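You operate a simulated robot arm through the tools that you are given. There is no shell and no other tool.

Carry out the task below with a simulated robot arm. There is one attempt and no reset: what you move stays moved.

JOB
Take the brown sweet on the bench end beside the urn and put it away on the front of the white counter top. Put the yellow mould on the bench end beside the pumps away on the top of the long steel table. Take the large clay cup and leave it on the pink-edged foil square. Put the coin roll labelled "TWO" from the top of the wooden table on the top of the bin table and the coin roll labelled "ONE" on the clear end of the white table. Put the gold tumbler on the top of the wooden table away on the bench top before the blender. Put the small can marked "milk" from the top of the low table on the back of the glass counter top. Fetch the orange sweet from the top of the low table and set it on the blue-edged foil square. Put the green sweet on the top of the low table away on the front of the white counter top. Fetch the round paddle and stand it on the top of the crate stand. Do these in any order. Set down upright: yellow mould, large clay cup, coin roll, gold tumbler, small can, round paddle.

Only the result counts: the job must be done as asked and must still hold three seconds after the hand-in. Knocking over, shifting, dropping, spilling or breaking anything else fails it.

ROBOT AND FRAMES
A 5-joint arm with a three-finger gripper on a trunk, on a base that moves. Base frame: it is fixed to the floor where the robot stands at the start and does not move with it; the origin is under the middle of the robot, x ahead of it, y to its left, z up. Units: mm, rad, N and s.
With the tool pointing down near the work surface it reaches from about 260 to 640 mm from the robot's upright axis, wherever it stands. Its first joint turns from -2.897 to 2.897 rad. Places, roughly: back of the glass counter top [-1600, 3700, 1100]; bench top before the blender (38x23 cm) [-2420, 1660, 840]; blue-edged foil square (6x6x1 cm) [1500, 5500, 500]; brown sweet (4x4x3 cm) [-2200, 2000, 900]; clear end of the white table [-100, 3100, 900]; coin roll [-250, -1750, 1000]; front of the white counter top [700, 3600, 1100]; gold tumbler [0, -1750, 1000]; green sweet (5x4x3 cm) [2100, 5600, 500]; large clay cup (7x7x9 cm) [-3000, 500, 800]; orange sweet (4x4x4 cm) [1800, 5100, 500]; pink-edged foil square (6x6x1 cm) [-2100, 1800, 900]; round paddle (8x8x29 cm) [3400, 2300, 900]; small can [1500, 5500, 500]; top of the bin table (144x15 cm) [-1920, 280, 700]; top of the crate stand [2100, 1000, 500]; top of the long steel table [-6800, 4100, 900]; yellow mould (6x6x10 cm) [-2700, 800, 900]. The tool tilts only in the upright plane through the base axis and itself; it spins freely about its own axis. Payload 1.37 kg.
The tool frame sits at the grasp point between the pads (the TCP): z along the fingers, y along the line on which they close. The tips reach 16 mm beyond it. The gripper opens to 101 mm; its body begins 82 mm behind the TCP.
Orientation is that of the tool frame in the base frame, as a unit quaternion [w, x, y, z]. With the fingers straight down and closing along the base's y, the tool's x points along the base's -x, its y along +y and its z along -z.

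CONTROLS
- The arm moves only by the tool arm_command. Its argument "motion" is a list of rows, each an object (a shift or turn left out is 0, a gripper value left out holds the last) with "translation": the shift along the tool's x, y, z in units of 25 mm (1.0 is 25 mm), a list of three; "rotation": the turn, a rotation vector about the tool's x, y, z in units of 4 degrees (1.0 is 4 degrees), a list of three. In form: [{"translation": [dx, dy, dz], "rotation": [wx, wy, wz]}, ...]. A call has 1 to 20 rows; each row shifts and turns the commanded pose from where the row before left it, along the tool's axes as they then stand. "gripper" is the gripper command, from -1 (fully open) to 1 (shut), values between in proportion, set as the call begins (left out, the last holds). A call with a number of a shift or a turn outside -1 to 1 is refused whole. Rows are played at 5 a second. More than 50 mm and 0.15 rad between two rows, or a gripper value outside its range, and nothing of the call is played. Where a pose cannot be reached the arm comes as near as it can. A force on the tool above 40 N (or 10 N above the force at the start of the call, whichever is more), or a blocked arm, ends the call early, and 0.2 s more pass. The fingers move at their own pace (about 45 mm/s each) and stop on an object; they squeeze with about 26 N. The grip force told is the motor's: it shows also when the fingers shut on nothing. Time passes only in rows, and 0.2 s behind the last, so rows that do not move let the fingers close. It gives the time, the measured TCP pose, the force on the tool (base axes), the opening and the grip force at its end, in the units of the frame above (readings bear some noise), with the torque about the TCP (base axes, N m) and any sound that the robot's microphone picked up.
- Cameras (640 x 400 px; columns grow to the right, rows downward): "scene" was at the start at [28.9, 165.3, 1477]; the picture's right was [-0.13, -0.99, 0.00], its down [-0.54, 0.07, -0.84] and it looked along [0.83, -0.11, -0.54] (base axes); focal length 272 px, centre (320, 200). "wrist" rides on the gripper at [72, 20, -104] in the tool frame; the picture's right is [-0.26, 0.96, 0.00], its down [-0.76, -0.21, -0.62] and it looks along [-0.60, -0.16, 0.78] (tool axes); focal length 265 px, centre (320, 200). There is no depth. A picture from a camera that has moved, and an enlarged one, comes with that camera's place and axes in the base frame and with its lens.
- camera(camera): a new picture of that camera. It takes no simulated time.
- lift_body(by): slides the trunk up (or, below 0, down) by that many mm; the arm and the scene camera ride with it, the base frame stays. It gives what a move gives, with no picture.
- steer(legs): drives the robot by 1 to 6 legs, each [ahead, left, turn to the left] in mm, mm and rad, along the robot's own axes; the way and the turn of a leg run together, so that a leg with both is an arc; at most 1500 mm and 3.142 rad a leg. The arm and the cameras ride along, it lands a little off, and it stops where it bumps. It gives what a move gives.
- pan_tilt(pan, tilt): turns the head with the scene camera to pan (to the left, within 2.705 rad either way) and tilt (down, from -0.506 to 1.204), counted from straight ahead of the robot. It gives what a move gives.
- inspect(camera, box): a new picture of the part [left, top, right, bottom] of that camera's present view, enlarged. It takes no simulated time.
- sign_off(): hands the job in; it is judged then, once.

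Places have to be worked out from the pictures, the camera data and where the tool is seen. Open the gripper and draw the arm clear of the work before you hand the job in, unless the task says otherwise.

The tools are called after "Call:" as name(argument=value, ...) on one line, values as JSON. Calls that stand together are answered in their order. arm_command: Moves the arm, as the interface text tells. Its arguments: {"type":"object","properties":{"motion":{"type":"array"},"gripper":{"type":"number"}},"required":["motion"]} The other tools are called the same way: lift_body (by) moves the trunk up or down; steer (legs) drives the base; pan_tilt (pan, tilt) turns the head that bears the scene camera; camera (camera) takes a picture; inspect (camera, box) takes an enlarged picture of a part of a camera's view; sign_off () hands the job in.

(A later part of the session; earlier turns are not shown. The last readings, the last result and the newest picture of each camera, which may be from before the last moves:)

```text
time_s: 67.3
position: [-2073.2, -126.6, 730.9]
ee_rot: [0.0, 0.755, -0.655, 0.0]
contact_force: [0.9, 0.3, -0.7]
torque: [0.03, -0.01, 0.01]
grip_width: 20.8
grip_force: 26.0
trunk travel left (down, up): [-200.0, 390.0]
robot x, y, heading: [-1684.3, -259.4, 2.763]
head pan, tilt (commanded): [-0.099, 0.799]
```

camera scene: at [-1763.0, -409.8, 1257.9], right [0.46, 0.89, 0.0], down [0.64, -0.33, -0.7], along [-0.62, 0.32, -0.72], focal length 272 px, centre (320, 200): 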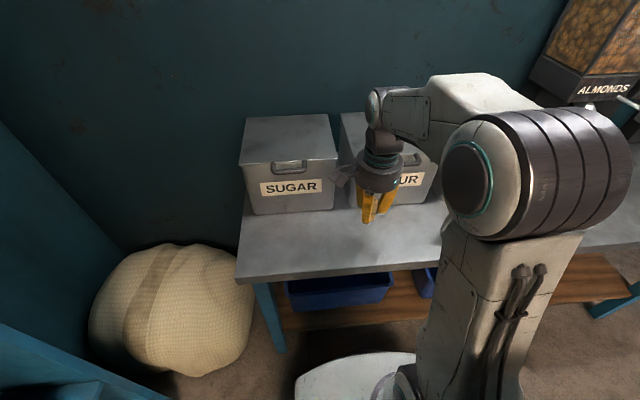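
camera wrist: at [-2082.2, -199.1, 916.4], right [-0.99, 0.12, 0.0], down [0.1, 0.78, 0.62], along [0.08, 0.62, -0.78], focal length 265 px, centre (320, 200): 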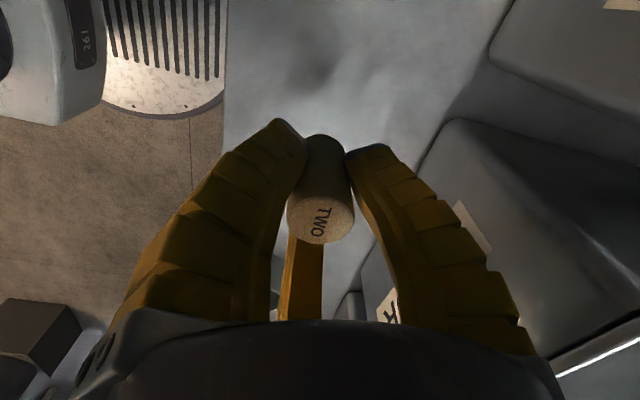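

Call:
arm_command(motion=[{"translation": [0, 0, 0.08]}, {"translation": [0, 0, 0]}])

Call:
arm_command(motion=[{"translation": [0, 0, 0.08]}, {"translation": [0, 0, 0]}])

Call:
inspect(camera="scene", box=[340, 180, 420, 250])

```text
time_s: 68.0
position: [-2072.6, -125.3, 730.7]
ee_rot: [0.001, 0.755, -0.655, -0.002]
contact_force: [0.1, 4.2, 7.9]
torque: [0.18, 0.01, -0.01]
grip_width: 23.5
grip_force: 25.5
trunk travel left (down, up): [-200.0, 390.0]
robot x, y, heading: [-1677.2, -259.4, 2.765]
head pan, tilt (commanded): [-0.099, 0.799]
```

```text
time_s: 68.5
position: [-2074.9, -126.1, 728.4]
ee_rot: [0.001, 0.756, -0.655, -0.002]
contact_force: [-1.8, -0.3, 17.5]
torque: [0.01, 0.12, 0.02]
grip_width: 26.1
grip_force: 26.2
trunk travel left (down, up): [-200.0, 390.0]
robot x, y, heading: [-1677.0, -264.6, 2.765]
head pan, tilt (commanded): [-0.099, 0.799]
```

```text
5.71 times, centred on (380, 215) of scene
camera zoom: at [-1762.1, -410.1, 1258.0], right [0.46, 0.89, 0.0], down [0.64, -0.33, -0.7], along [-0.62, 0.32, -0.72], focal length 1556 px, centre (-23, 114)
```

zoom: 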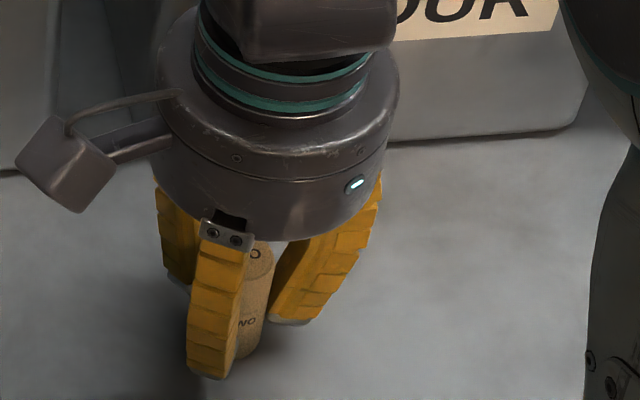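

Contact is felt (17 N). I'll back off 2 mm and open the fingers, then retreat upward.

Call:
arm_command(motion=[{"translation": [0, 0, -0.08]}, {"translation": [0, 0, 0]}])

Call:
arm_command(motion=[{"translation": [0, 0, 0]}, {"translation": [0, 0, 0]}, {"translation": [0, 0, 0]}, {"translation": [0, 0, 0]}], gripper=-0.3)

Call:
arm_command(motion=[{"translation": [0, 0, -0.5]}, {"translation": [0, 0, -1]}, {"translation": [0, 0, -1]}, {"translation": [0, 0, -1]}, {"translation": [0, 0, -1]}, {"translation": [0, 0, -1]}])

Call:
camera(camera="scene")

Call:
camera(camera="wrist")

```text
time_s: 69.2
position: [-2072.5, -126.1, 729.2]
ee_rot: [0.0, 0.756, -0.655, -0.001]
contact_force: [-1.3, -3.4, 7.8]
torque: [-0.04, 0.1, 0.04]
grip_width: 23.3
grip_force: 25.7
trunk travel left (down, up): [-200.0, 390.0]
robot x, y, heading: [-1681.1, -258.7, 2.762]
head pan, tilt (commanded): [-0.099, 0.799]
```

```text
time_s: 70.2
position: [-2073.8, -125.1, 730.3]
ee_rot: [0.0, 0.756, -0.655, 0.0]
contact_force: [-0.1, -0.2, 0.1]
torque: [0.0, 0.0, 0.01]
grip_width: 68.8
grip_force: 2.3
trunk travel left (down, up): [-200.0, 390.0]
robot x, y, heading: [-1682.1, -264.9, 2.761]
head pan, tilt (commanded): [-0.099, 0.799]
```

```text
time_s: 71.5
position: [-2073.8, -122.8, 866.3]
ee_rot: [0.0, 0.756, -0.655, 0.0]
contact_force: [0.6, 0.1, -0.7]
torque: [0.02, -0.01, -0.01]
grip_width: 68.8
grip_force: 2.0
trunk travel left (down, up): [-200.0, 390.0]
robot x, y, heading: [-1678.7, -262.4, 2.763]
head pan, tilt (commanded): [-0.099, 0.799]
```

```text
taken
camera scene: at [-1763.0, -409.8, 1257.8], right [0.46, 0.89, 0.0], down [0.64, -0.33, -0.7], along [-0.62, 0.32, -0.72], focal length 272 px, centre (320, 200)
```

scene: 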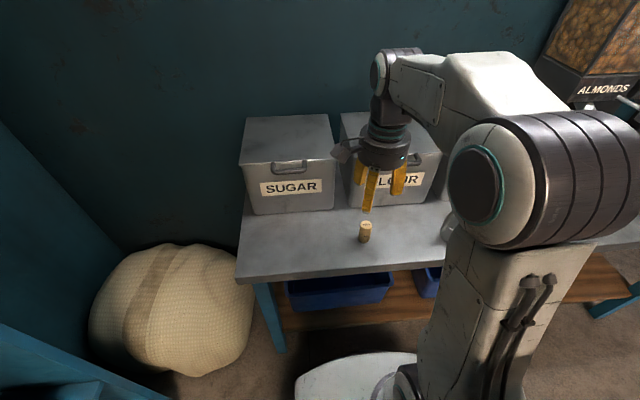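

```text
taken
camera wrist: at [-2082.4, -197.5, 970.0], right [-0.99, 0.12, 0.0], down [0.1, 0.78, 0.62], along [0.08, 0.62, -0.78], focal length 265 px, centre (320, 200)
```

wrist: 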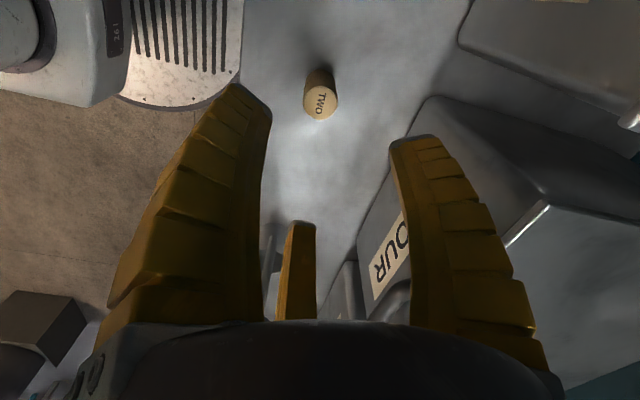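

TWO stands upright on the bin table. Next I'll raise the trunk, back away, turn toward the wooden table and go for ONE.

Call:
lift_body(by=200)

Call:
steer(legs=[[-400, 0, 0], [0, 0, 1.54], [100, 1000, 0]])

Call:
pan_tilt(pan=0.0, tilt=0.75)

Call:
camera(camera="scene")

```text
time_s: 73.7
position: [-2073.2, -123.5, 1066.2]
ee_rot: [0.0, 0.756, -0.655, -0.001]
contact_force: [-0.1, -0.1, -0.3]
torque: [-0.01, -0.02, 0.0]
grip_width: 68.7
grip_force: 2.7
trunk travel left (down, up): [-400.0, 190.0]
robot x, y, heading: [-1680.7, -264.1, 2.764]
head pan, tilt (commanded): [-0.099, 0.799]
```

```text
time_s: 84.8
position: [-587.1, -1272.1, 1066.1]
ee_rot: [0.001, 0.998, 0.065, 0.0]
contact_force: [1.1, -1.0, 0.3]
torque: [-0.03, -0.02, 0.01]
grip_width: 68.5
grip_force: 2.6
trunk travel left (down, up): [-400.0, 190.0]
robot x, y, heading: [-441.7, -881.9, -1.972]
head pan, tilt (commanded): [-0.099, 0.799]
```

```text
time_s: 85.4
position: [-587.4, -1271.1, 1065.2]
ee_rot: [-0.001, 0.998, 0.064, 0.0]
contact_force: [-0.3, 0.3, 0.2]
torque: [0.01, -0.02, -0.01]
grip_width: 68.7
grip_force: 2.2
trunk travel left (down, up): [-400.0, 190.0]
robot x, y, heading: [-441.4, -880.8, -1.967]
head pan, tilt (commanded): [0.0, 0.75]
```

```text
taken
camera scene: at [-288.1, -969.3, 1461.8], right [-0.92, 0.39, 0.0], down [0.26, 0.63, -0.73], along [-0.28, -0.67, -0.68], focal length 272 px, centre (320, 200)
```

scene: 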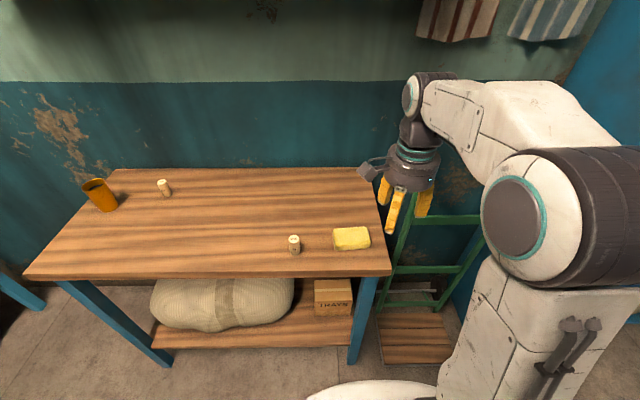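

ONE is seen right of center near the yellow block. I'll zoom to locate it precisely.

Call:
inspect(camera="scene", box=[270, 215, 380, 275])

```text
5.82 times, centred on (325, 245) of scene
camera zoom: at [-288.1, -969.3, 1461.8], right [-0.92, 0.39, 0.0], down [0.26, 0.63, -0.73], along [-0.28, -0.67, -0.68], focal length 1585 px, centre (291, -62)
```

zoom: 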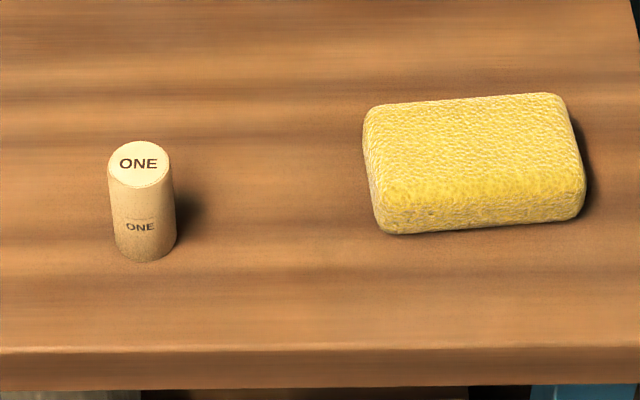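

ONE is at about (-399,-1411), top z≈902. I'll sidestep left so it lies straight ahead.

Call:
steer(legs=[[50, 235, 0]])

Call:
inspect(camera="scene", box=[250, 130, 450, 280])

Call:
camera(camera="wrist")

```text
time_s: 87.2
position: [-384.7, -1406.4, 1065.4]
ee_rot: [0.0, 0.998, 0.064, -0.001]
contact_force: [0.2, -0.7, 0.1]
torque: [-0.01, -0.01, 0.02]
grip_width: 68.8
grip_force: 2.6
trunk travel left (down, up): [-400.0, 190.0]
robot x, y, heading: [-237.9, -1019.4, -1.965]
head pan, tilt (commanded): [0.0, 0.75]
```

```text
2.67 times, centred on (350, 205) of scene
camera zoom: at [-86.0, -1106.0, 1461.8], right [-0.92, 0.38, 0.0], down [0.26, 0.63, -0.73], along [-0.28, -0.67, -0.68], focal length 726 px, centre (240, 187)
```

zoom: 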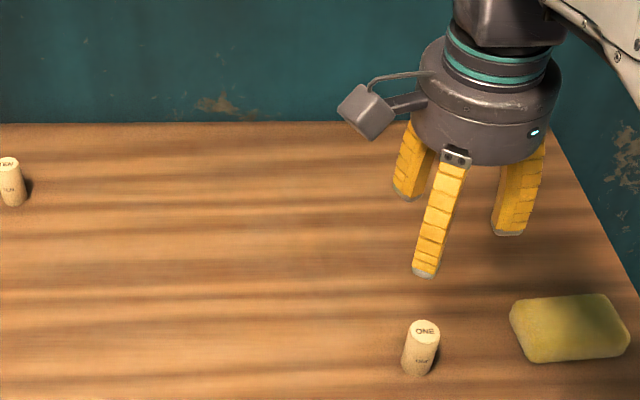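

```text
taken
camera wrist: at [-311.7, -1418.0, 1169.6], right [-0.14, -0.99, 0.0], down [-0.78, 0.11, 0.62], along [-0.61, 0.09, -0.78], focal length 265 px, centre (320, 200)
```

wrist: 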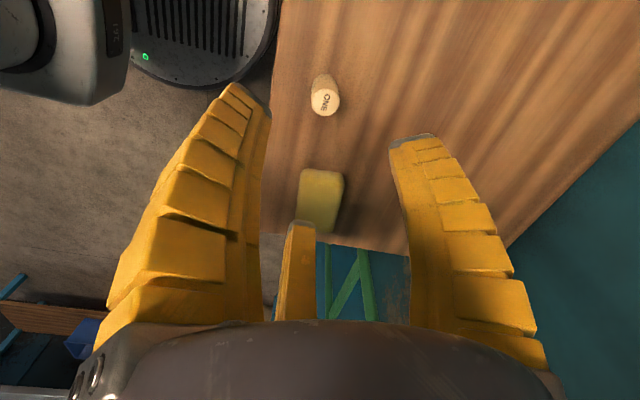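

Both views agree ONE is at (-399,-1410). I'll center over it and descend to TCP z≈878.

Call:
arm_command(motion=[{"translation": [-0.57, 0.1, 0]}, {"translation": [0, 0, 1]}, {"translation": [0, 0, 1]}, {"translation": [0, 0, 1]}, {"translation": [0, 0, 1]}, {"translation": [0, 0, 0.8]}])

Call:
camera(camera="wrist")

```text
time_s: 88.6
position: [-401.4, -1410.2, 944.6]
ee_rot: [0.0, 0.998, 0.064, 0.0]
contact_force: [0.4, -0.9, 0.0]
torque: [0.01, 0.01, -0.01]
grip_width: 68.9
grip_force: 2.5
trunk travel left (down, up): [-400.0, 190.0]
robot x, y, heading: [-241.1, -1018.9, -1.967]
head pan, tilt (commanded): [0.0, 0.75]
```

```text
taken
camera wrist: at [-326.7, -1420.9, 1048.3], right [-0.14, -0.99, 0.0], down [-0.78, 0.11, 0.62], along [-0.61, 0.09, -0.78], focal length 265 px, centre (320, 200)
```

wrist: 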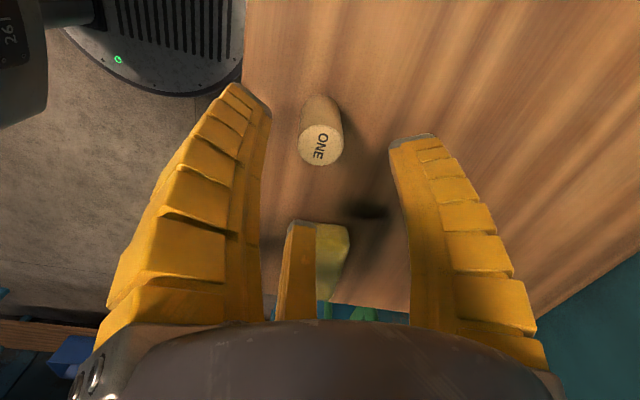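

Well centred. Descending and closing.

Call:
arm_command(motion=[{"translation": [0, 0, 0.9]}, {"translation": [0, 0, 0.9]}, {"translation": [0, 0, 0.9]}])

Call:
arm_command(motion=[{"translation": [0, 0, 0]}, {"translation": [0, 0, 0]}, {"translation": [0, 0, 0]}, {"translation": [0, 0, 0]}, {"translation": [0, 0, 0]}, {"translation": [0, 0, 0]}], gripper=1)

Call:
arm_command(motion=[{"translation": [0, 0, -0.5]}, {"translation": [0, 0, -1]}, {"translation": [0, 0, -1]}, {"translation": [0, 0, -1]}, {"translation": [0, 0, -1]}, {"translation": [0, 0, -1]}, {"translation": [0, 0, -1]}, {"translation": [0, 0, -1]}])

Call:
camera(camera="wrist")

```text
time_s: 89.4
position: [-400.5, -1410.9, 878.0]
ee_rot: [0.0, 0.998, 0.064, 0.0]
contact_force: [0.6, 1.0, -1.2]
torque: [0.01, -0.01, 0.01]
grip_width: 68.8
grip_force: 2.7
trunk travel left (down, up): [-400.0, 190.0]
robot x, y, heading: [-242.7, -1020.0, -1.964]
head pan, tilt (commanded): [0.0, 0.75]
```

```text
time_s: 90.8
position: [-400.5, -1411.4, 878.2]
ee_rot: [0.001, 0.998, 0.065, -0.001]
contact_force: [-0.1, -0.1, 9.3]
torque: [0.11, 0.05, -0.03]
grip_width: 23.8
grip_force: 25.6
trunk travel left (down, up): [-400.0, 190.0]
robot x, y, heading: [-240.9, -1020.0, -1.966]
head pan, tilt (commanded): [0.0, 0.75]
```

```text
time_s: 92.6
position: [-395.7, -1411.6, 1065.0]
ee_rot: [0.0, 0.998, 0.064, 0.0]
contact_force: [0.4, -0.8, -1.4]
torque: [-0.03, 0.01, 0.02]
grip_width: 20.7
grip_force: 26.1
trunk travel left (down, up): [-400.0, 190.0]
robot x, y, heading: [-240.9, -1022.5, -1.967]
head pan, tilt (commanded): [0.0, 0.75]
```

```text
taken
camera wrist: at [-322.7, -1422.5, 1168.1], right [-0.14, -0.99, 0.0], down [-0.78, 0.11, 0.62], along [-0.61, 0.09, -0.78], focal length 265 px, centre (320, 200)
```

wrist: 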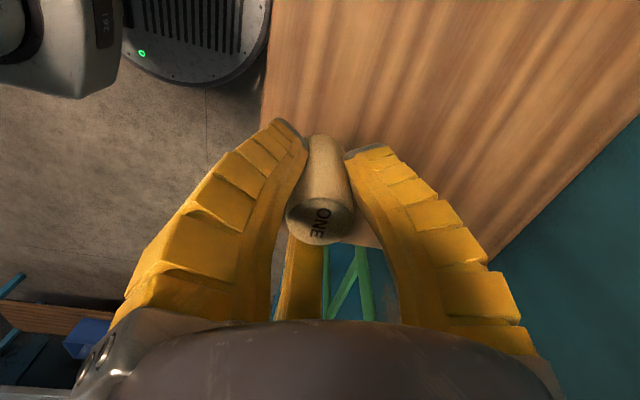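

ONE is held. I'll back off, turn toward the doorway (north, +y) and drive toward the opening to look at the street area.

Call:
steer(legs=[[-300, 0, 0], [0, 0, -2.74], [1200, 450, 0]])

Call:
pan_tilt(pan=0.0, tilt=0.45)

Call:
camera(camera="scene")

Call:
pan_tilt(pan=0.9, tilt=0.35)

Call:
camera(camera="scene")

```text
time_s: 107.1
position: [-509.1, 878.1, 1063.9]
ee_rot: [0.0, -0.234, 0.972, 0.0]
contact_force: [0.0, -0.4, -0.8]
torque: [0.03, 0.03, 0.0]
grip_width: 20.7
grip_force: 26.2
trunk travel left (down, up): [-400.0, 190.0]
robot x, y, heading: [-524.3, 454.2, 1.516]
head pan, tilt (commanded): [0.0, 0.75]
```

```text
time_s: 107.9
position: [-508.7, 878.3, 1064.5]
ee_rot: [0.0, -0.233, 0.972, 0.001]
contact_force: [-0.1, -0.4, -0.9]
torque: [0.0, 0.01, 0.01]
grip_width: 21.0
grip_force: 26.1
trunk travel left (down, up): [-400.0, 190.0]
robot x, y, heading: [-524.2, 459.5, 1.518]
head pan, tilt (commanded): [0.0, 0.45]
```

```text
taken
camera scene: at [-697.3, 497.3, 1488.2], right [1.0, -0.05, 0.0], down [-0.02, -0.44, -0.9], along [0.05, 0.9, -0.44], focal length 272 px, centre (320, 200)
```

scene: 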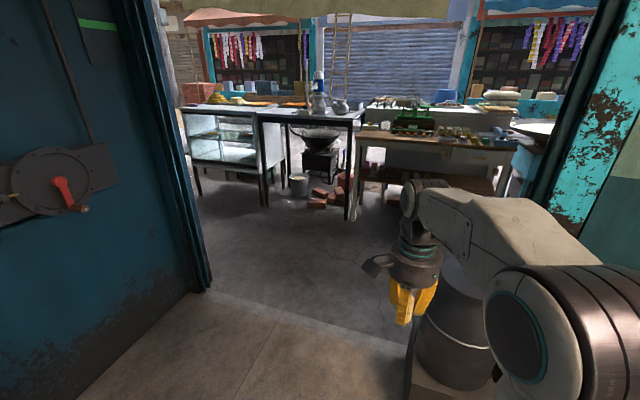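

```text
time_s: 109.1
position: [-509.4, 878.0, 1064.3]
ee_rot: [0.0, -0.234, 0.972, 0.001]
contact_force: [-0.5, -0.5, -1.5]
torque: [-0.01, 0.0, -0.03]
grip_width: 21.1
grip_force: 26.1
trunk travel left (down, up): [-400.0, 190.0]
robot x, y, heading: [-523.7, 454.4, 1.52]
head pan, tilt (commanded): [0.901, 0.351]
```

```text
taken
camera scene: at [-771.9, 467.2, 1497.5], right [0.66, 0.75, 0.0], down [0.26, -0.23, -0.94], along [-0.7, 0.62, -0.34], focal length 272 px, centre (320, 200)
```

scene: 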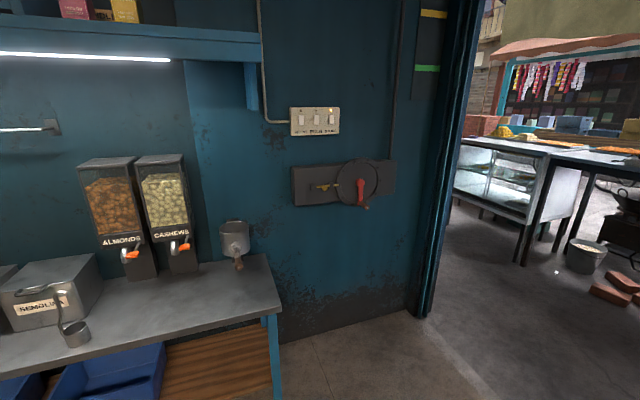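

The doorway is clear left of the milk can (can's left edge ≈ x −185). I'll drive through to about (-700,1700) and look at the white table.

Call:
steer(legs=[[1250, 260, 0]])

Call:
pan_tilt(pan=-0.35, tilt=0.4)

Call:
camera(camera="scene")

Call:
pan_tilt(pan=-1.3, tilt=0.4)

Call:
camera(camera="scene")

Call:
pan_tilt(pan=0.8, tilt=0.3)

Call:
camera(camera="scene")

Call:
pan_tilt(pan=1.8, tilt=0.3)

Call:
camera(camera="scene")

```text
time_s: 115.5
position: [-714.9, 2148.1, 1064.5]
ee_rot: [0.0, -0.241, 0.97, 0.001]
contact_force: [0.1, 0.2, -1.0]
torque: [-0.02, 0.0, -0.02]
grip_width: 20.9
grip_force: 25.8
trunk travel left (down, up): [-400.0, 190.0]
robot x, y, heading: [-725.8, 1725.8, 1.531]
head pan, tilt (commanded): [0.901, 0.351]
```

```text
time_s: 117.0
position: [-715.8, 2147.6, 1064.2]
ee_rot: [0.0, -0.242, 0.97, 0.0]
contact_force: [0.1, -0.2, -1.2]
torque: [-0.05, 0.02, 0.02]
grip_width: 20.8
grip_force: 25.7
trunk travel left (down, up): [-400.0, 190.0]
robot x, y, heading: [-722.9, 1722.4, 1.532]
head pan, tilt (commanded): [-0.351, 0.4]
```

```text
taken
camera scene: at [-866.6, 1758.8, 1493.0], right [0.93, -0.38, 0.0], down [-0.15, -0.36, -0.92], along [0.35, 0.85, -0.39], focal length 272 px, centre (320, 200)
```

scene: 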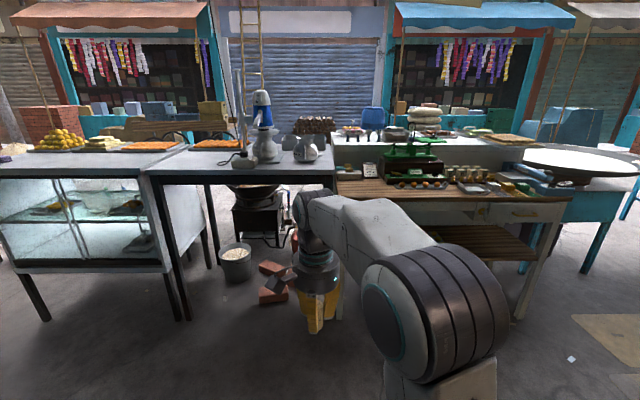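

```text
time_s: 118.2
position: [-716.9, 2148.3, 1063.6]
ee_rot: [0.0, -0.242, 0.97, 0.0]
contact_force: [0.0, 0.0, -1.6]
torque: [-0.01, -0.01, 0.0]
grip_width: 21.0
grip_force: 26.7
trunk travel left (down, up): [-400.0, 190.0]
robot x, y, heading: [-723.2, 1728.4, 1.529]
head pan, tilt (commanded): [-1.3, 0.4]
```

```text
taken
camera scene: at [-811.4, 1694.5, 1493.0], right [0.23, -0.97, 0.0], down [-0.38, -0.09, -0.92], along [0.9, 0.21, -0.39], focal length 272 px, centre (320, 200)
```

scene: 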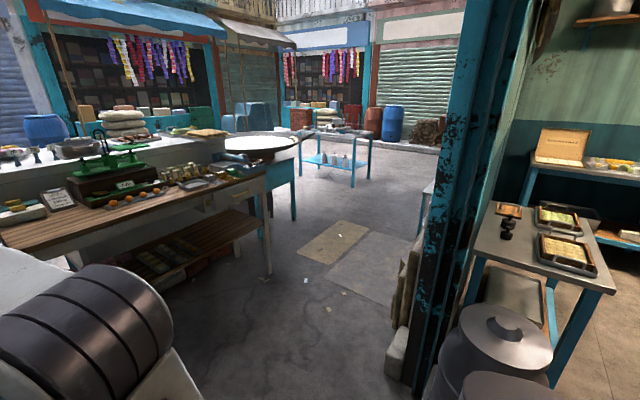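

```text
time_s: 120.2
position: [-717.1, 2147.5, 1064.4]
ee_rot: [0.0, -0.241, 0.971, 0.0]
contact_force: [0.4, -0.4, -1.1]
torque: [0.0, 0.01, 0.01]
grip_width: 20.9
grip_force: 26.2
trunk travel left (down, up): [-400.0, 190.0]
robot x, y, heading: [-724.8, 1723.4, 1.534]
head pan, tilt (commanded): [0.799, 0.3]
```

```text
taken
camera scene: at [-966.0, 1740.6, 1502.2], right [0.72, 0.69, 0.0], down [0.2, -0.21, -0.96], along [-0.66, 0.69, -0.3], focal length 272 px, centre (320, 200)
```

scene: 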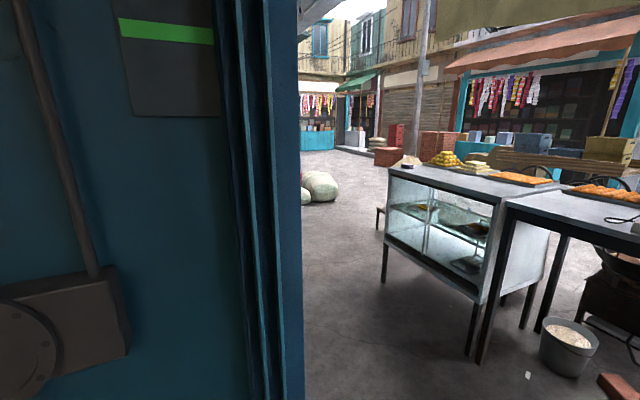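

```text
time_s: 121.5
position: [-715.4, 2148.7, 1064.1]
ee_rot: [0.0, -0.241, 0.971, -0.001]
contact_force: [-0.9, 0.4, -0.3]
torque: [0.05, 0.0, -0.01]
grip_width: 20.9
grip_force: 25.9
trunk travel left (down, up): [-400.0, 190.0]
robot x, y, heading: [-723.7, 1726.0, 1.533]
head pan, tilt (commanded): [1.799, 0.3]
```

```text
taken
camera scene: at [-993.2, 1655.3, 1502.2], right [-0.19, 0.98, 0.0], down [0.29, 0.06, -0.96], along [-0.94, -0.18, -0.3], focal length 272 px, centre (320, 200)
```

scene: 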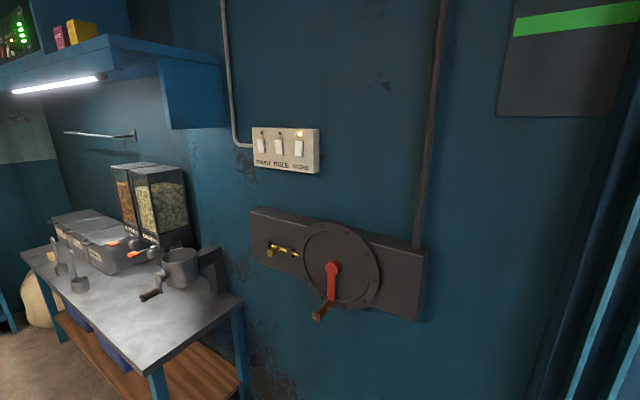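

I see the counters row. Let me zoom in on the white/wood table and the counters behind it.

Call:
pan_tilt(pan=-0.5, tilt=0.4)

Call:
inspect(camera="scene", box=[200, 100, 360, 200])

Call:
inspect(camera="scene", box=[340, 100, 500, 200])

Call:
inspect(camera="scene", box=[480, 100, 640, 200])

```text
time_s: 123.6
position: [-716.2, 2147.6, 1064.7]
ee_rot: [0.0, -0.241, 0.971, 0.0]
contact_force: [0.5, 0.5, -2.3]
torque: [0.03, -0.01, 0.01]
grip_width: 21.1
grip_force: 25.9
trunk travel left (down, up): [-400.0, 190.0]
robot x, y, heading: [-726.4, 1724.0, 1.537]
head pan, tilt (commanded): [-0.499, 0.4]
```

```text
4.00 times, centred on (280, 150) of scene
camera zoom: at [-854.3, 1752.7, 1493.0], right [0.86, -0.51, 0.0], down [-0.2, -0.33, -0.92], along [0.47, 0.79, -0.39], focal length 1090 px, centre (480, 400)
```

zoom: 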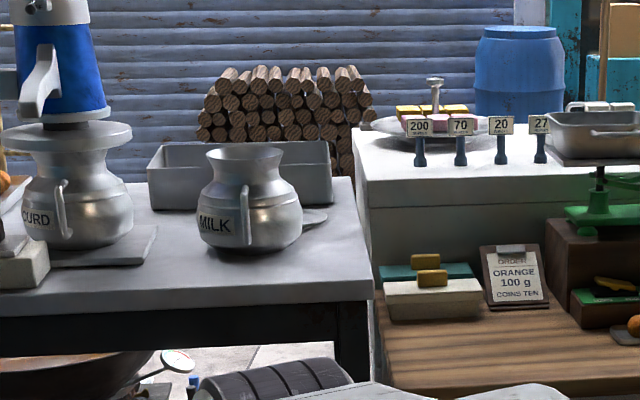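

```text
4.00 times, centred on (420, 150) of scene
camera zoom: at [-854.3, 1752.7, 1493.0], right [0.86, -0.51, 0.0], down [-0.2, -0.33, -0.92], along [0.47, 0.79, -0.39], focal length 1090 px, centre (-80, 400)
```

zoom: 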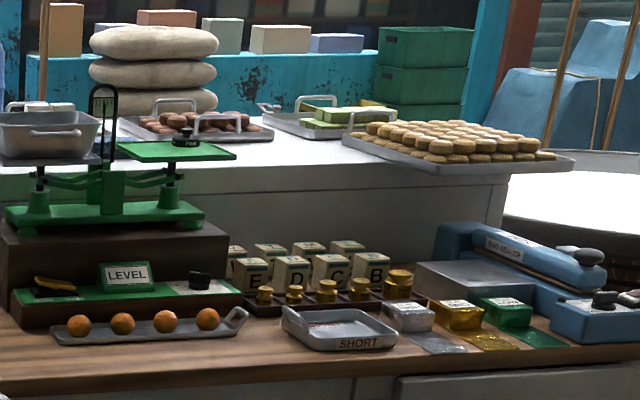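

```text
4.00 times, centred on (560, 150) of scene
camera zoom: at [-854.3, 1752.7, 1493.0], right [0.86, -0.51, 0.0], down [-0.2, -0.33, -0.92], along [0.47, 0.79, -0.39], focal length 1090 px, centre (-640, 400)
```

zoom: 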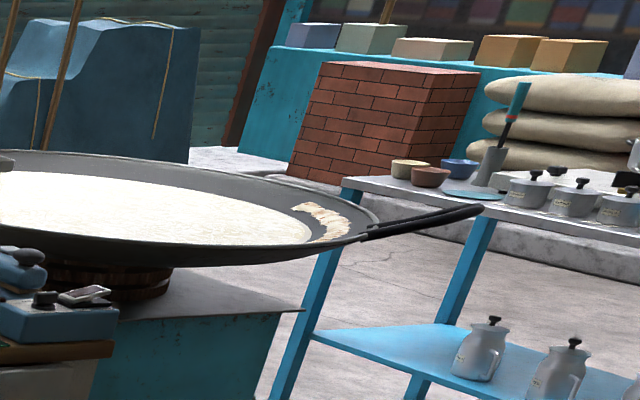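

The clear end is the front-left part of the wood-topped white table; target about (-80,3160), edge normal heading ≈1.134. I'll drive up to face it, stopping short first.

Call:
steer(legs=[[0, 0, -0.4], [940, 25, 0]])

Call:
pan_tilt(pan=-0.1, tilt=0.7)

Call:
camera(camera="scene")

```text
time_s: 129.6
position: [-191.4, 2959.3, 1063.3]
ee_rot: [0.0, -0.046, 0.999, 0.001]
contact_force: [0.7, 0.0, -1.0]
torque: [-0.01, 0.04, -0.01]
grip_width: 20.8
grip_force: 26.0
trunk travel left (down, up): [-400.0, 190.0]
robot x, y, heading: [-362.6, 2574.8, 1.136]
head pan, tilt (commanded): [-0.499, 0.4]
```

```text
time_s: 130.5
position: [-191.9, 2959.4, 1063.2]
ee_rot: [0.0, -0.046, 0.999, 0.0]
contact_force: [0.0, 0.0, -1.7]
torque: [0.0, 0.03, 0.01]
grip_width: 20.8
grip_force: 25.6
trunk travel left (down, up): [-400.0, 190.0]
robot x, y, heading: [-359.7, 2568.9, 1.142]
head pan, tilt (commanded): [-0.099, 0.7]
```

```text
taken
camera scene: at [-502.6, 2666.0, 1466.2], right [0.86, -0.51, 0.0], down [-0.33, -0.55, -0.77], along [0.39, 0.66, -0.64], focal length 272 px, centre (320, 200)
```

scene: 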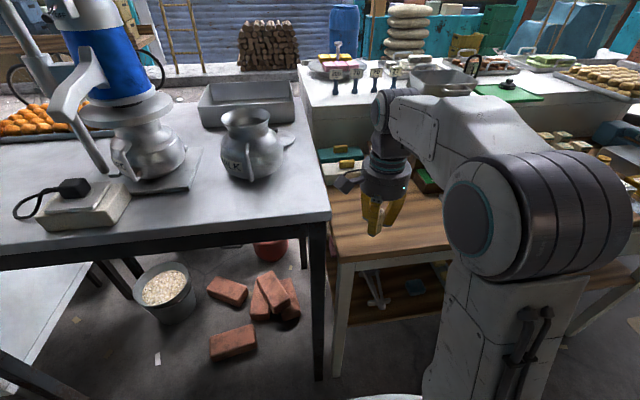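

I'll advance another 150 mm and use both cameras to pin the table height and clear spot.

Call:
steer(legs=[[150, 0, 0]])

Call:
camera(camera="scene")

Call:
camera(camera="wrist")

```text
time_s: 131.8
position: [-129.3, 3093.8, 1063.5]
ee_rot: [0.001, -0.046, 0.999, 0.001]
contact_force: [-0.2, 0.3, -0.9]
torque: [0.02, -0.02, -0.02]
grip_width: 20.8
grip_force: 26.1
trunk travel left (down, up): [-400.0, 190.0]
robot x, y, heading: [-297.3, 2708.1, 1.138]
head pan, tilt (commanded): [-0.099, 0.7]
```

```text
taken
camera scene: at [-440.9, 2800.2, 1466.1], right [0.86, -0.51, 0.0], down [-0.33, -0.56, -0.76], along [0.39, 0.66, -0.64], focal length 272 px, centre (320, 200)
```

scene: 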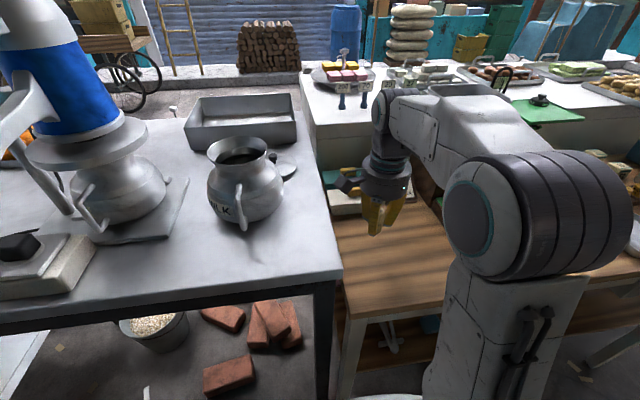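

```text
taken
camera wrist: at [-203.1, 3106.5, 1167.4], right [0.17, 0.98, 0.0], down [0.77, -0.14, 0.62], along [0.61, -0.11, -0.78], focal length 265 px, centre (320, 200)
```

wrist: 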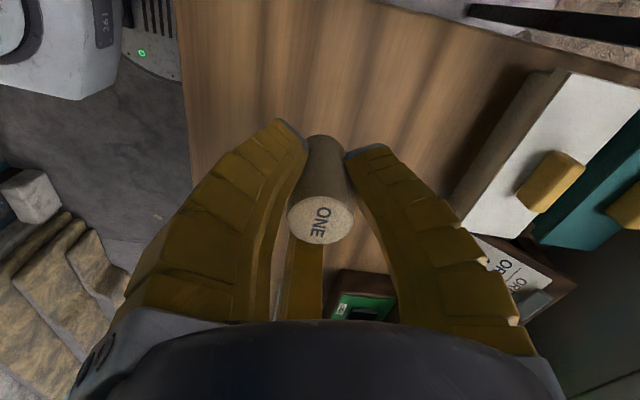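

The table top is about z≈875, and the spot under the tool is clear. I'll shift 30 mm right along the table and lower most of the way.

Call:
arm_command(motion=[{"translation": [-0.51, -0.31, 0]}, {"translation": [-0.51, -0.31, 0]}, {"translation": [0, 0, 1]}, {"translation": [0, 0, 1]}, {"translation": [0, 0, 1]}, {"translation": [0, 0, 1]}])

Call:
camera(camera="wrist")

Call:
inspect(camera="scene", box=[300, 130, 460, 290])

```text
time_s: 133.2
position: [-102.5, 3079.1, 965.3]
ee_rot: [-0.001, -0.047, 0.999, 0.0]
contact_force: [-0.9, -1.1, -1.5]
torque: [0.03, 0.01, -0.01]
grip_width: 20.6
grip_force: 26.0
trunk travel left (down, up): [-400.0, 190.0]
robot x, y, heading: [-297.7, 2704.2, 1.14]
head pan, tilt (commanded): [-0.099, 0.7]
```

```text
taken
camera wrist: at [-177.1, 3091.8, 1068.5], right [0.17, 0.98, 0.0], down [0.77, -0.14, 0.62], along [0.61, -0.11, -0.78], focal length 265 px, centre (320, 200)
```

wrist: 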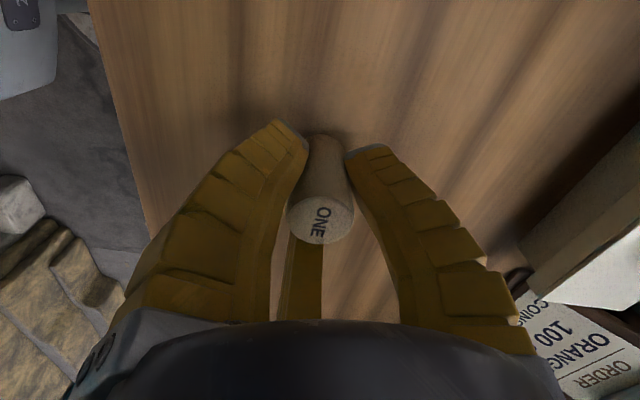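

```text
2.50 times, centred on (380, 210) of scene
camera zoom: at [-441.2, 2799.6, 1466.1], right [0.86, -0.51, 0.0], down [-0.33, -0.56, -0.76], along [0.39, 0.66, -0.64], focal length 681 px, centre (170, 175)
```

zoom: 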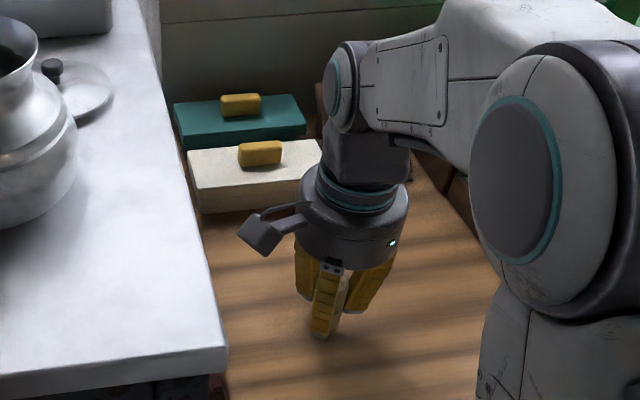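

The wrist camera body is somewhat near the metal counter on the left, so I'll shift another 25 mm right, then go down toward contact.

Call:
arm_command(motion=[{"translation": [-0.43, -0.25, 0]}, {"translation": [-0.43, -0.25, 0]}, {"translation": [0, 0, 0.6]}, {"translation": [0, 0, 0.6]}])

Call:
inspect(camera="scene", box=[300, 130, 460, 290])

Call:
camera(camera="wrist")

```text
time_s: 134.2
position: [-81.0, 3070.0, 936.2]
ee_rot: [0.001, -0.046, 0.999, 0.002]
contact_force: [-2.0, -1.7, 23.5]
torque: [0.05, 0.07, -0.02]
grip_width: 31.2
grip_force: 25.8
trunk travel left (down, up): [-400.0, 190.0]
robot x, y, heading: [-302.8, 2705.3, 1.137]
head pan, tilt (commanded): [-0.099, 0.7]
```

```text
2.50 times, centred on (380, 210) of scene
camera zoom: at [-442.2, 2798.1, 1466.6], right [0.86, -0.51, 0.0], down [-0.33, -0.55, -0.77], along [0.39, 0.66, -0.64], focal length 681 px, centre (170, 175)
```

zoom: 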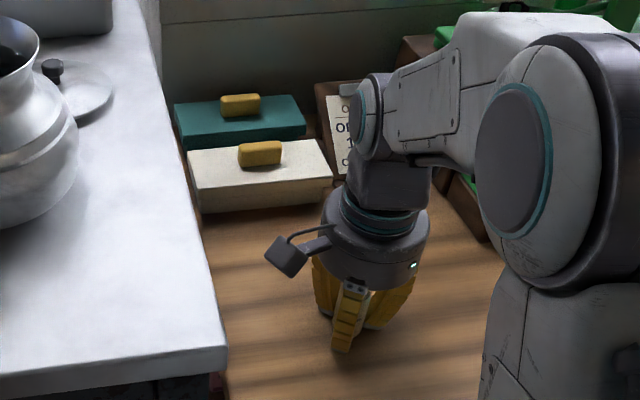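

```text
taken
camera wrist: at [-155.2, 3081.2, 1040.7], right [0.17, 0.98, 0.0], down [0.77, -0.14, 0.62], along [0.61, -0.11, -0.78], focal length 265 px, centre (320, 200)
```

wrist: 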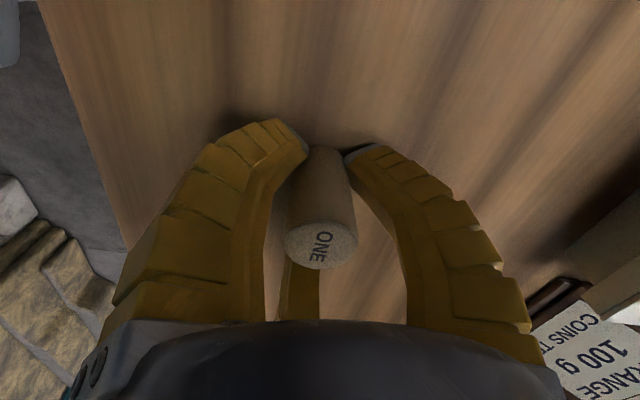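

Contact came earlier (table ≈ z 905). The roll is upright against the top; I'll relieve the pressure slightly, then release.

Call:
arm_command(motion=[{"translation": [0, 0, -0.08]}, {"translation": [0, 0, 0]}])

Call:
arm_command(motion=[{"translation": [0, 0, -0.08]}, {"translation": [0, 0, 0]}])

Call:
inspect(camera="scene", box=[340, 200, 440, 280])

```text
time_s: 134.8
position: [-81.4, 3069.1, 937.5]
ee_rot: [0.0, -0.046, 0.999, 0.001]
contact_force: [-4.7, 6.5, 21.6]
torque: [0.11, 0.0, 0.03]
grip_width: 29.0
grip_force: 26.2
trunk travel left (down, up): [-400.0, 190.0]
robot x, y, heading: [-299.3, 2706.0, 1.14]
head pan, tilt (commanded): [-0.099, 0.7]
```

```text
time_s: 135.4
position: [-80.2, 3067.8, 938.0]
ee_rot: [-0.001, -0.046, 0.999, 0.0]
contact_force: [-6.4, 1.8, 12.8]
torque: [0.08, -0.03, 0.04]
grip_width: 26.0
grip_force: 25.7
trunk travel left (down, up): [-400.0, 190.0]
robot x, y, heading: [-300.0, 2703.3, 1.14]
head pan, tilt (commanded): [-0.099, 0.7]
```

```text
5.00 times, centred on (390, 240) of scene
camera zoom: at [-442.7, 2798.9, 1465.9], right [0.86, -0.51, 0.0], down [-0.33, -0.56, -0.77], along [0.39, 0.66, -0.64], focal length 1362 px, centre (-30, 0)
```

zoom: 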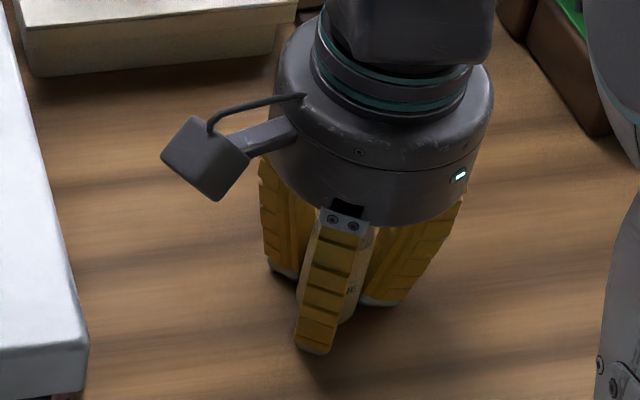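

Call:
arm_command(motion=[{"translation": [0, 0, -0.1]}, {"translation": [0, 0, 0]}])

Call:
arm_command(motion=[{"translation": [0, 0, 0]}, {"translation": [0, 0, 0]}, {"translation": [0, 0, 0]}, {"translation": [0, 0, 0]}], gripper=-0.3)

Call:
camera(camera="wrist")

Call:
inspect(camera="scene", box=[340, 200, 440, 280])

```text
time_s: 136.1
position: [-79.6, 3068.4, 940.9]
ee_rot: [-0.001, -0.045, 0.999, -0.001]
contact_force: [-1.6, -1.1, 2.5]
torque: [-0.05, -0.01, -0.03]
grip_width: 22.7
grip_force: 25.7
trunk travel left (down, up): [-400.0, 190.0]
robot x, y, heading: [-299.7, 2704.5, 1.142]
head pan, tilt (commanded): [-0.099, 0.7]
```

```text
time_s: 137.1
position: [-80.1, 3070.3, 940.8]
ee_rot: [0.001, -0.047, 0.999, 0.0]
contact_force: [0.2, 0.9, 0.8]
torque: [0.01, 0.0, -0.01]
grip_width: 68.9
grip_force: 2.0
trunk travel left (down, up): [-400.0, 190.0]
robot x, y, heading: [-297.8, 2710.4, 1.136]
head pan, tilt (commanded): [-0.099, 0.7]
```

```text
taken
camera wrist: at [-153.4, 3082.3, 1044.5], right [0.17, 0.98, 0.0], down [0.77, -0.14, 0.62], along [0.61, -0.11, -0.78], focal length 265 px, centre (320, 200)
```

wrist: 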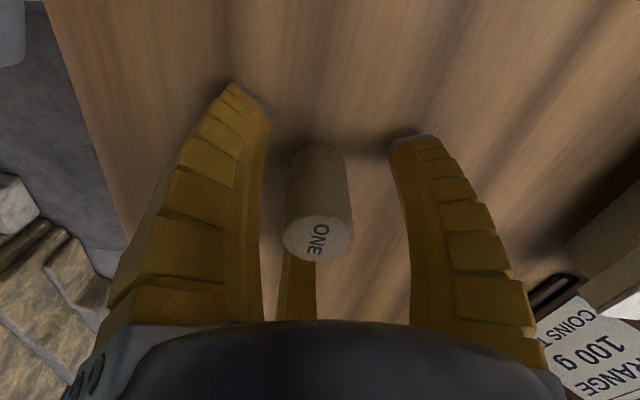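

```text
5.00 times, centred on (390, 240) of scene
camera zoom: at [-441.2, 2799.4, 1466.1], right [0.86, -0.51, 0.0], down [-0.33, -0.56, -0.76], along [0.39, 0.66, -0.64], focal length 1362 px, centre (-30, 0)
```

zoom: 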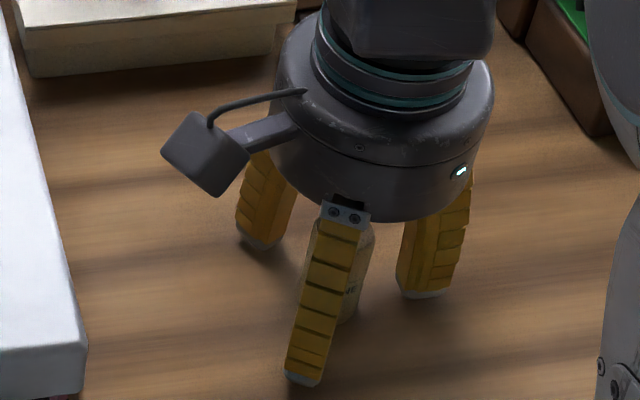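

ONE stands upright and released. Retreating upward and taking a check picture.

Call:
arm_command(motion=[{"translation": [0, 0, -0.5]}, {"translation": [0, 0, -1]}, {"translation": [0, 0, -1]}, {"translation": [0, 0, -1]}, {"translation": [0, 0, -1]}, {"translation": [0, 0, -1]}])

Call:
steer(legs=[[-300, 0, 0]])

Call:
camera(camera="scene")

```text
time_s: 138.4
position: [-77.9, 3065.6, 1080.4]
ee_rot: [0.0, -0.047, 0.999, 0.0]
contact_force: [-0.6, -0.3, 0.2]
torque: [0.05, 0.0, 0.02]
grip_width: 68.9
grip_force: 2.5
trunk travel left (down, up): [-400.0, 190.0]
robot x, y, heading: [-300.7, 2706.4, 1.141]
head pan, tilt (commanded): [-0.099, 0.7]
```

```text
time_s: 140.5
position: [-203.6, 2798.4, 1079.4]
ee_rot: [0.0, -0.049, 0.999, 0.0]
contact_force: [-0.1, -0.1, -0.7]
torque: [0.0, -0.01, -0.04]
grip_width: 68.9
grip_force: 1.9
trunk travel left (down, up): [-400.0, 190.0]
robot x, y, heading: [-419.3, 2436.6, 1.144]
head pan, tilt (commanded): [-0.099, 0.7]
```

```text
taken
camera scene: at [-564.9, 2529.4, 1466.1], right [0.86, -0.5, 0.0], down [-0.32, -0.56, -0.77], along [0.38, 0.66, -0.64], focal length 272 px, centre (320, 200)
```

scene: 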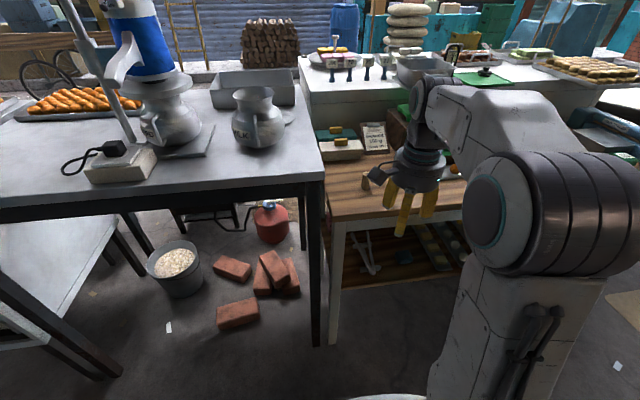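

ONE is done. Now I'll head west along the street to look at the neighbouring stall (urn, pumps, clay cup).

Call:
steer(legs=[[0, 0, 1.85], [1050, -150, 0]])

Call:
pan_tilt(pan=0.0, tilt=0.35)

Call:
camera(camera="scene")

Call:
pan_tilt(pan=0.9, tilt=0.4)

Call:
camera(camera="scene")

Call:
pan_tilt(pan=-0.9, tilt=0.35)

Call:
camera(camera="scene")

```text
time_s: 150.6
position: [-1882.7, 2791.1, 1078.5]
ee_rot: [-0.001, 0.84, -0.542, 0.0]
contact_force: [0.3, 0.4, 0.5]
torque: [0.0, 0.01, 0.03]
grip_width: 68.5
grip_force: 2.0
trunk travel left (down, up): [-400.0, 190.0]
robot x, y, heading: [-1464.3, 2699.3, 3.048]
head pan, tilt (commanded): [-0.099, 0.7]
```

```text
time_s: 151.4
position: [-1882.3, 2791.9, 1079.2]
ee_rot: [0.001, 0.84, -0.542, 0.0]
contact_force: [0.7, 0.1, 0.1]
torque: [0.0, 0.0, -0.01]
grip_width: 68.7
grip_force: 2.3
trunk travel left (down, up): [-400.0, 190.0]
robot x, y, heading: [-1467.5, 2701.5, 3.038]
head pan, tilt (commanded): [0.0, 0.351]
```

```text
taken
camera scene: at [-1518.3, 2529.3, 1497.4], right [0.1, 0.99, 0.0], down [0.34, -0.03, -0.94], along [-0.93, 0.09, -0.34], focal length 272 px, centre (320, 200)
```

scene: 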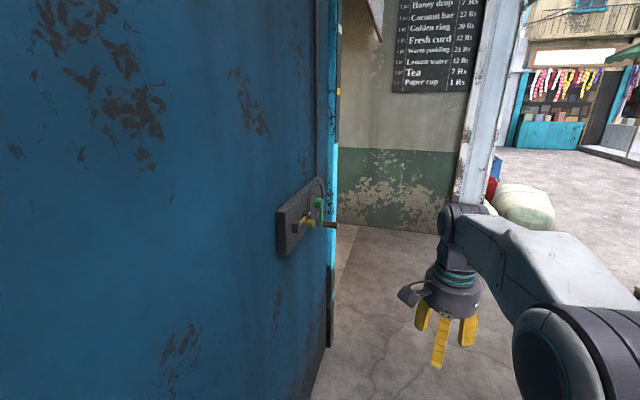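

```text
time_s: 152.6
position: [-1883.4, 2791.6, 1079.3]
ee_rot: [0.0, 0.841, -0.542, 0.001]
contact_force: [-1.1, 0.9, -0.7]
torque: [-0.03, -0.01, 0.01]
grip_width: 68.6
grip_force: 2.6
trunk travel left (down, up): [-400.0, 190.0]
robot x, y, heading: [-1462.2, 2701.7, 3.047]
head pan, tilt (commanded): [0.901, 0.4]
```

```text
taken
camera scene: at [-1490.2, 2453.6, 1493.0], right [-0.72, 0.7, 0.0], down [0.27, 0.28, -0.92], along [-0.64, -0.66, -0.39], focal length 272 px, centre (320, 200)
```

scene: 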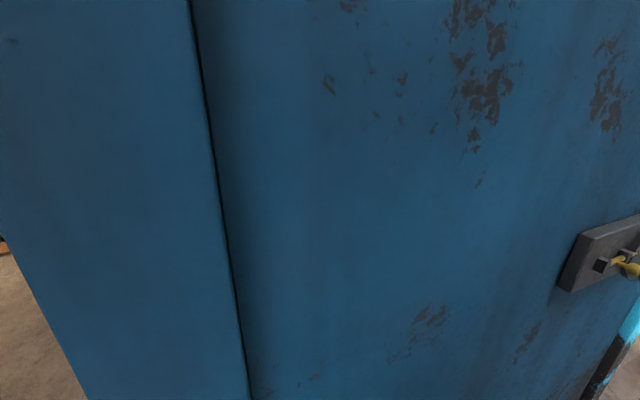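

```text
time_s: 154.4
position: [-1881.9, 2791.9, 1079.1]
ee_rot: [0.0, 0.841, -0.542, 0.0]
contact_force: [0.3, 0.3, 0.5]
torque: [0.01, -0.02, 0.02]
grip_width: 68.2
grip_force: 2.6
trunk travel left (down, up): [-400.0, 190.0]
robot x, y, heading: [-1466.9, 2702.3, 3.041]
head pan, tilt (commanded): [-0.901, 0.351]
```

```text
taken
camera scene: at [-1476.0, 2598.4, 1497.5], right [0.84, 0.54, 0.0], down [0.19, -0.29, -0.94], along [-0.51, 0.79, -0.34], focal length 272 px, centre (320, 200)
```

scene: 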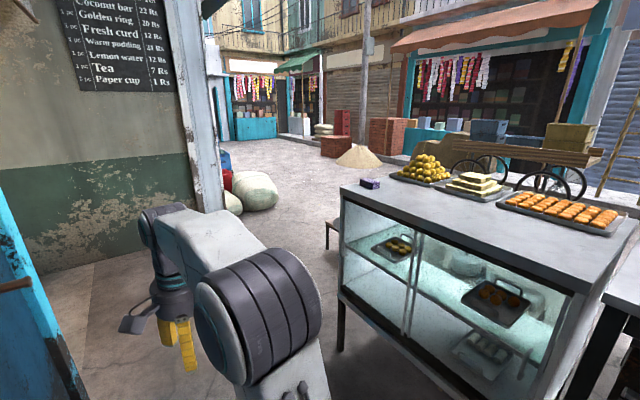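

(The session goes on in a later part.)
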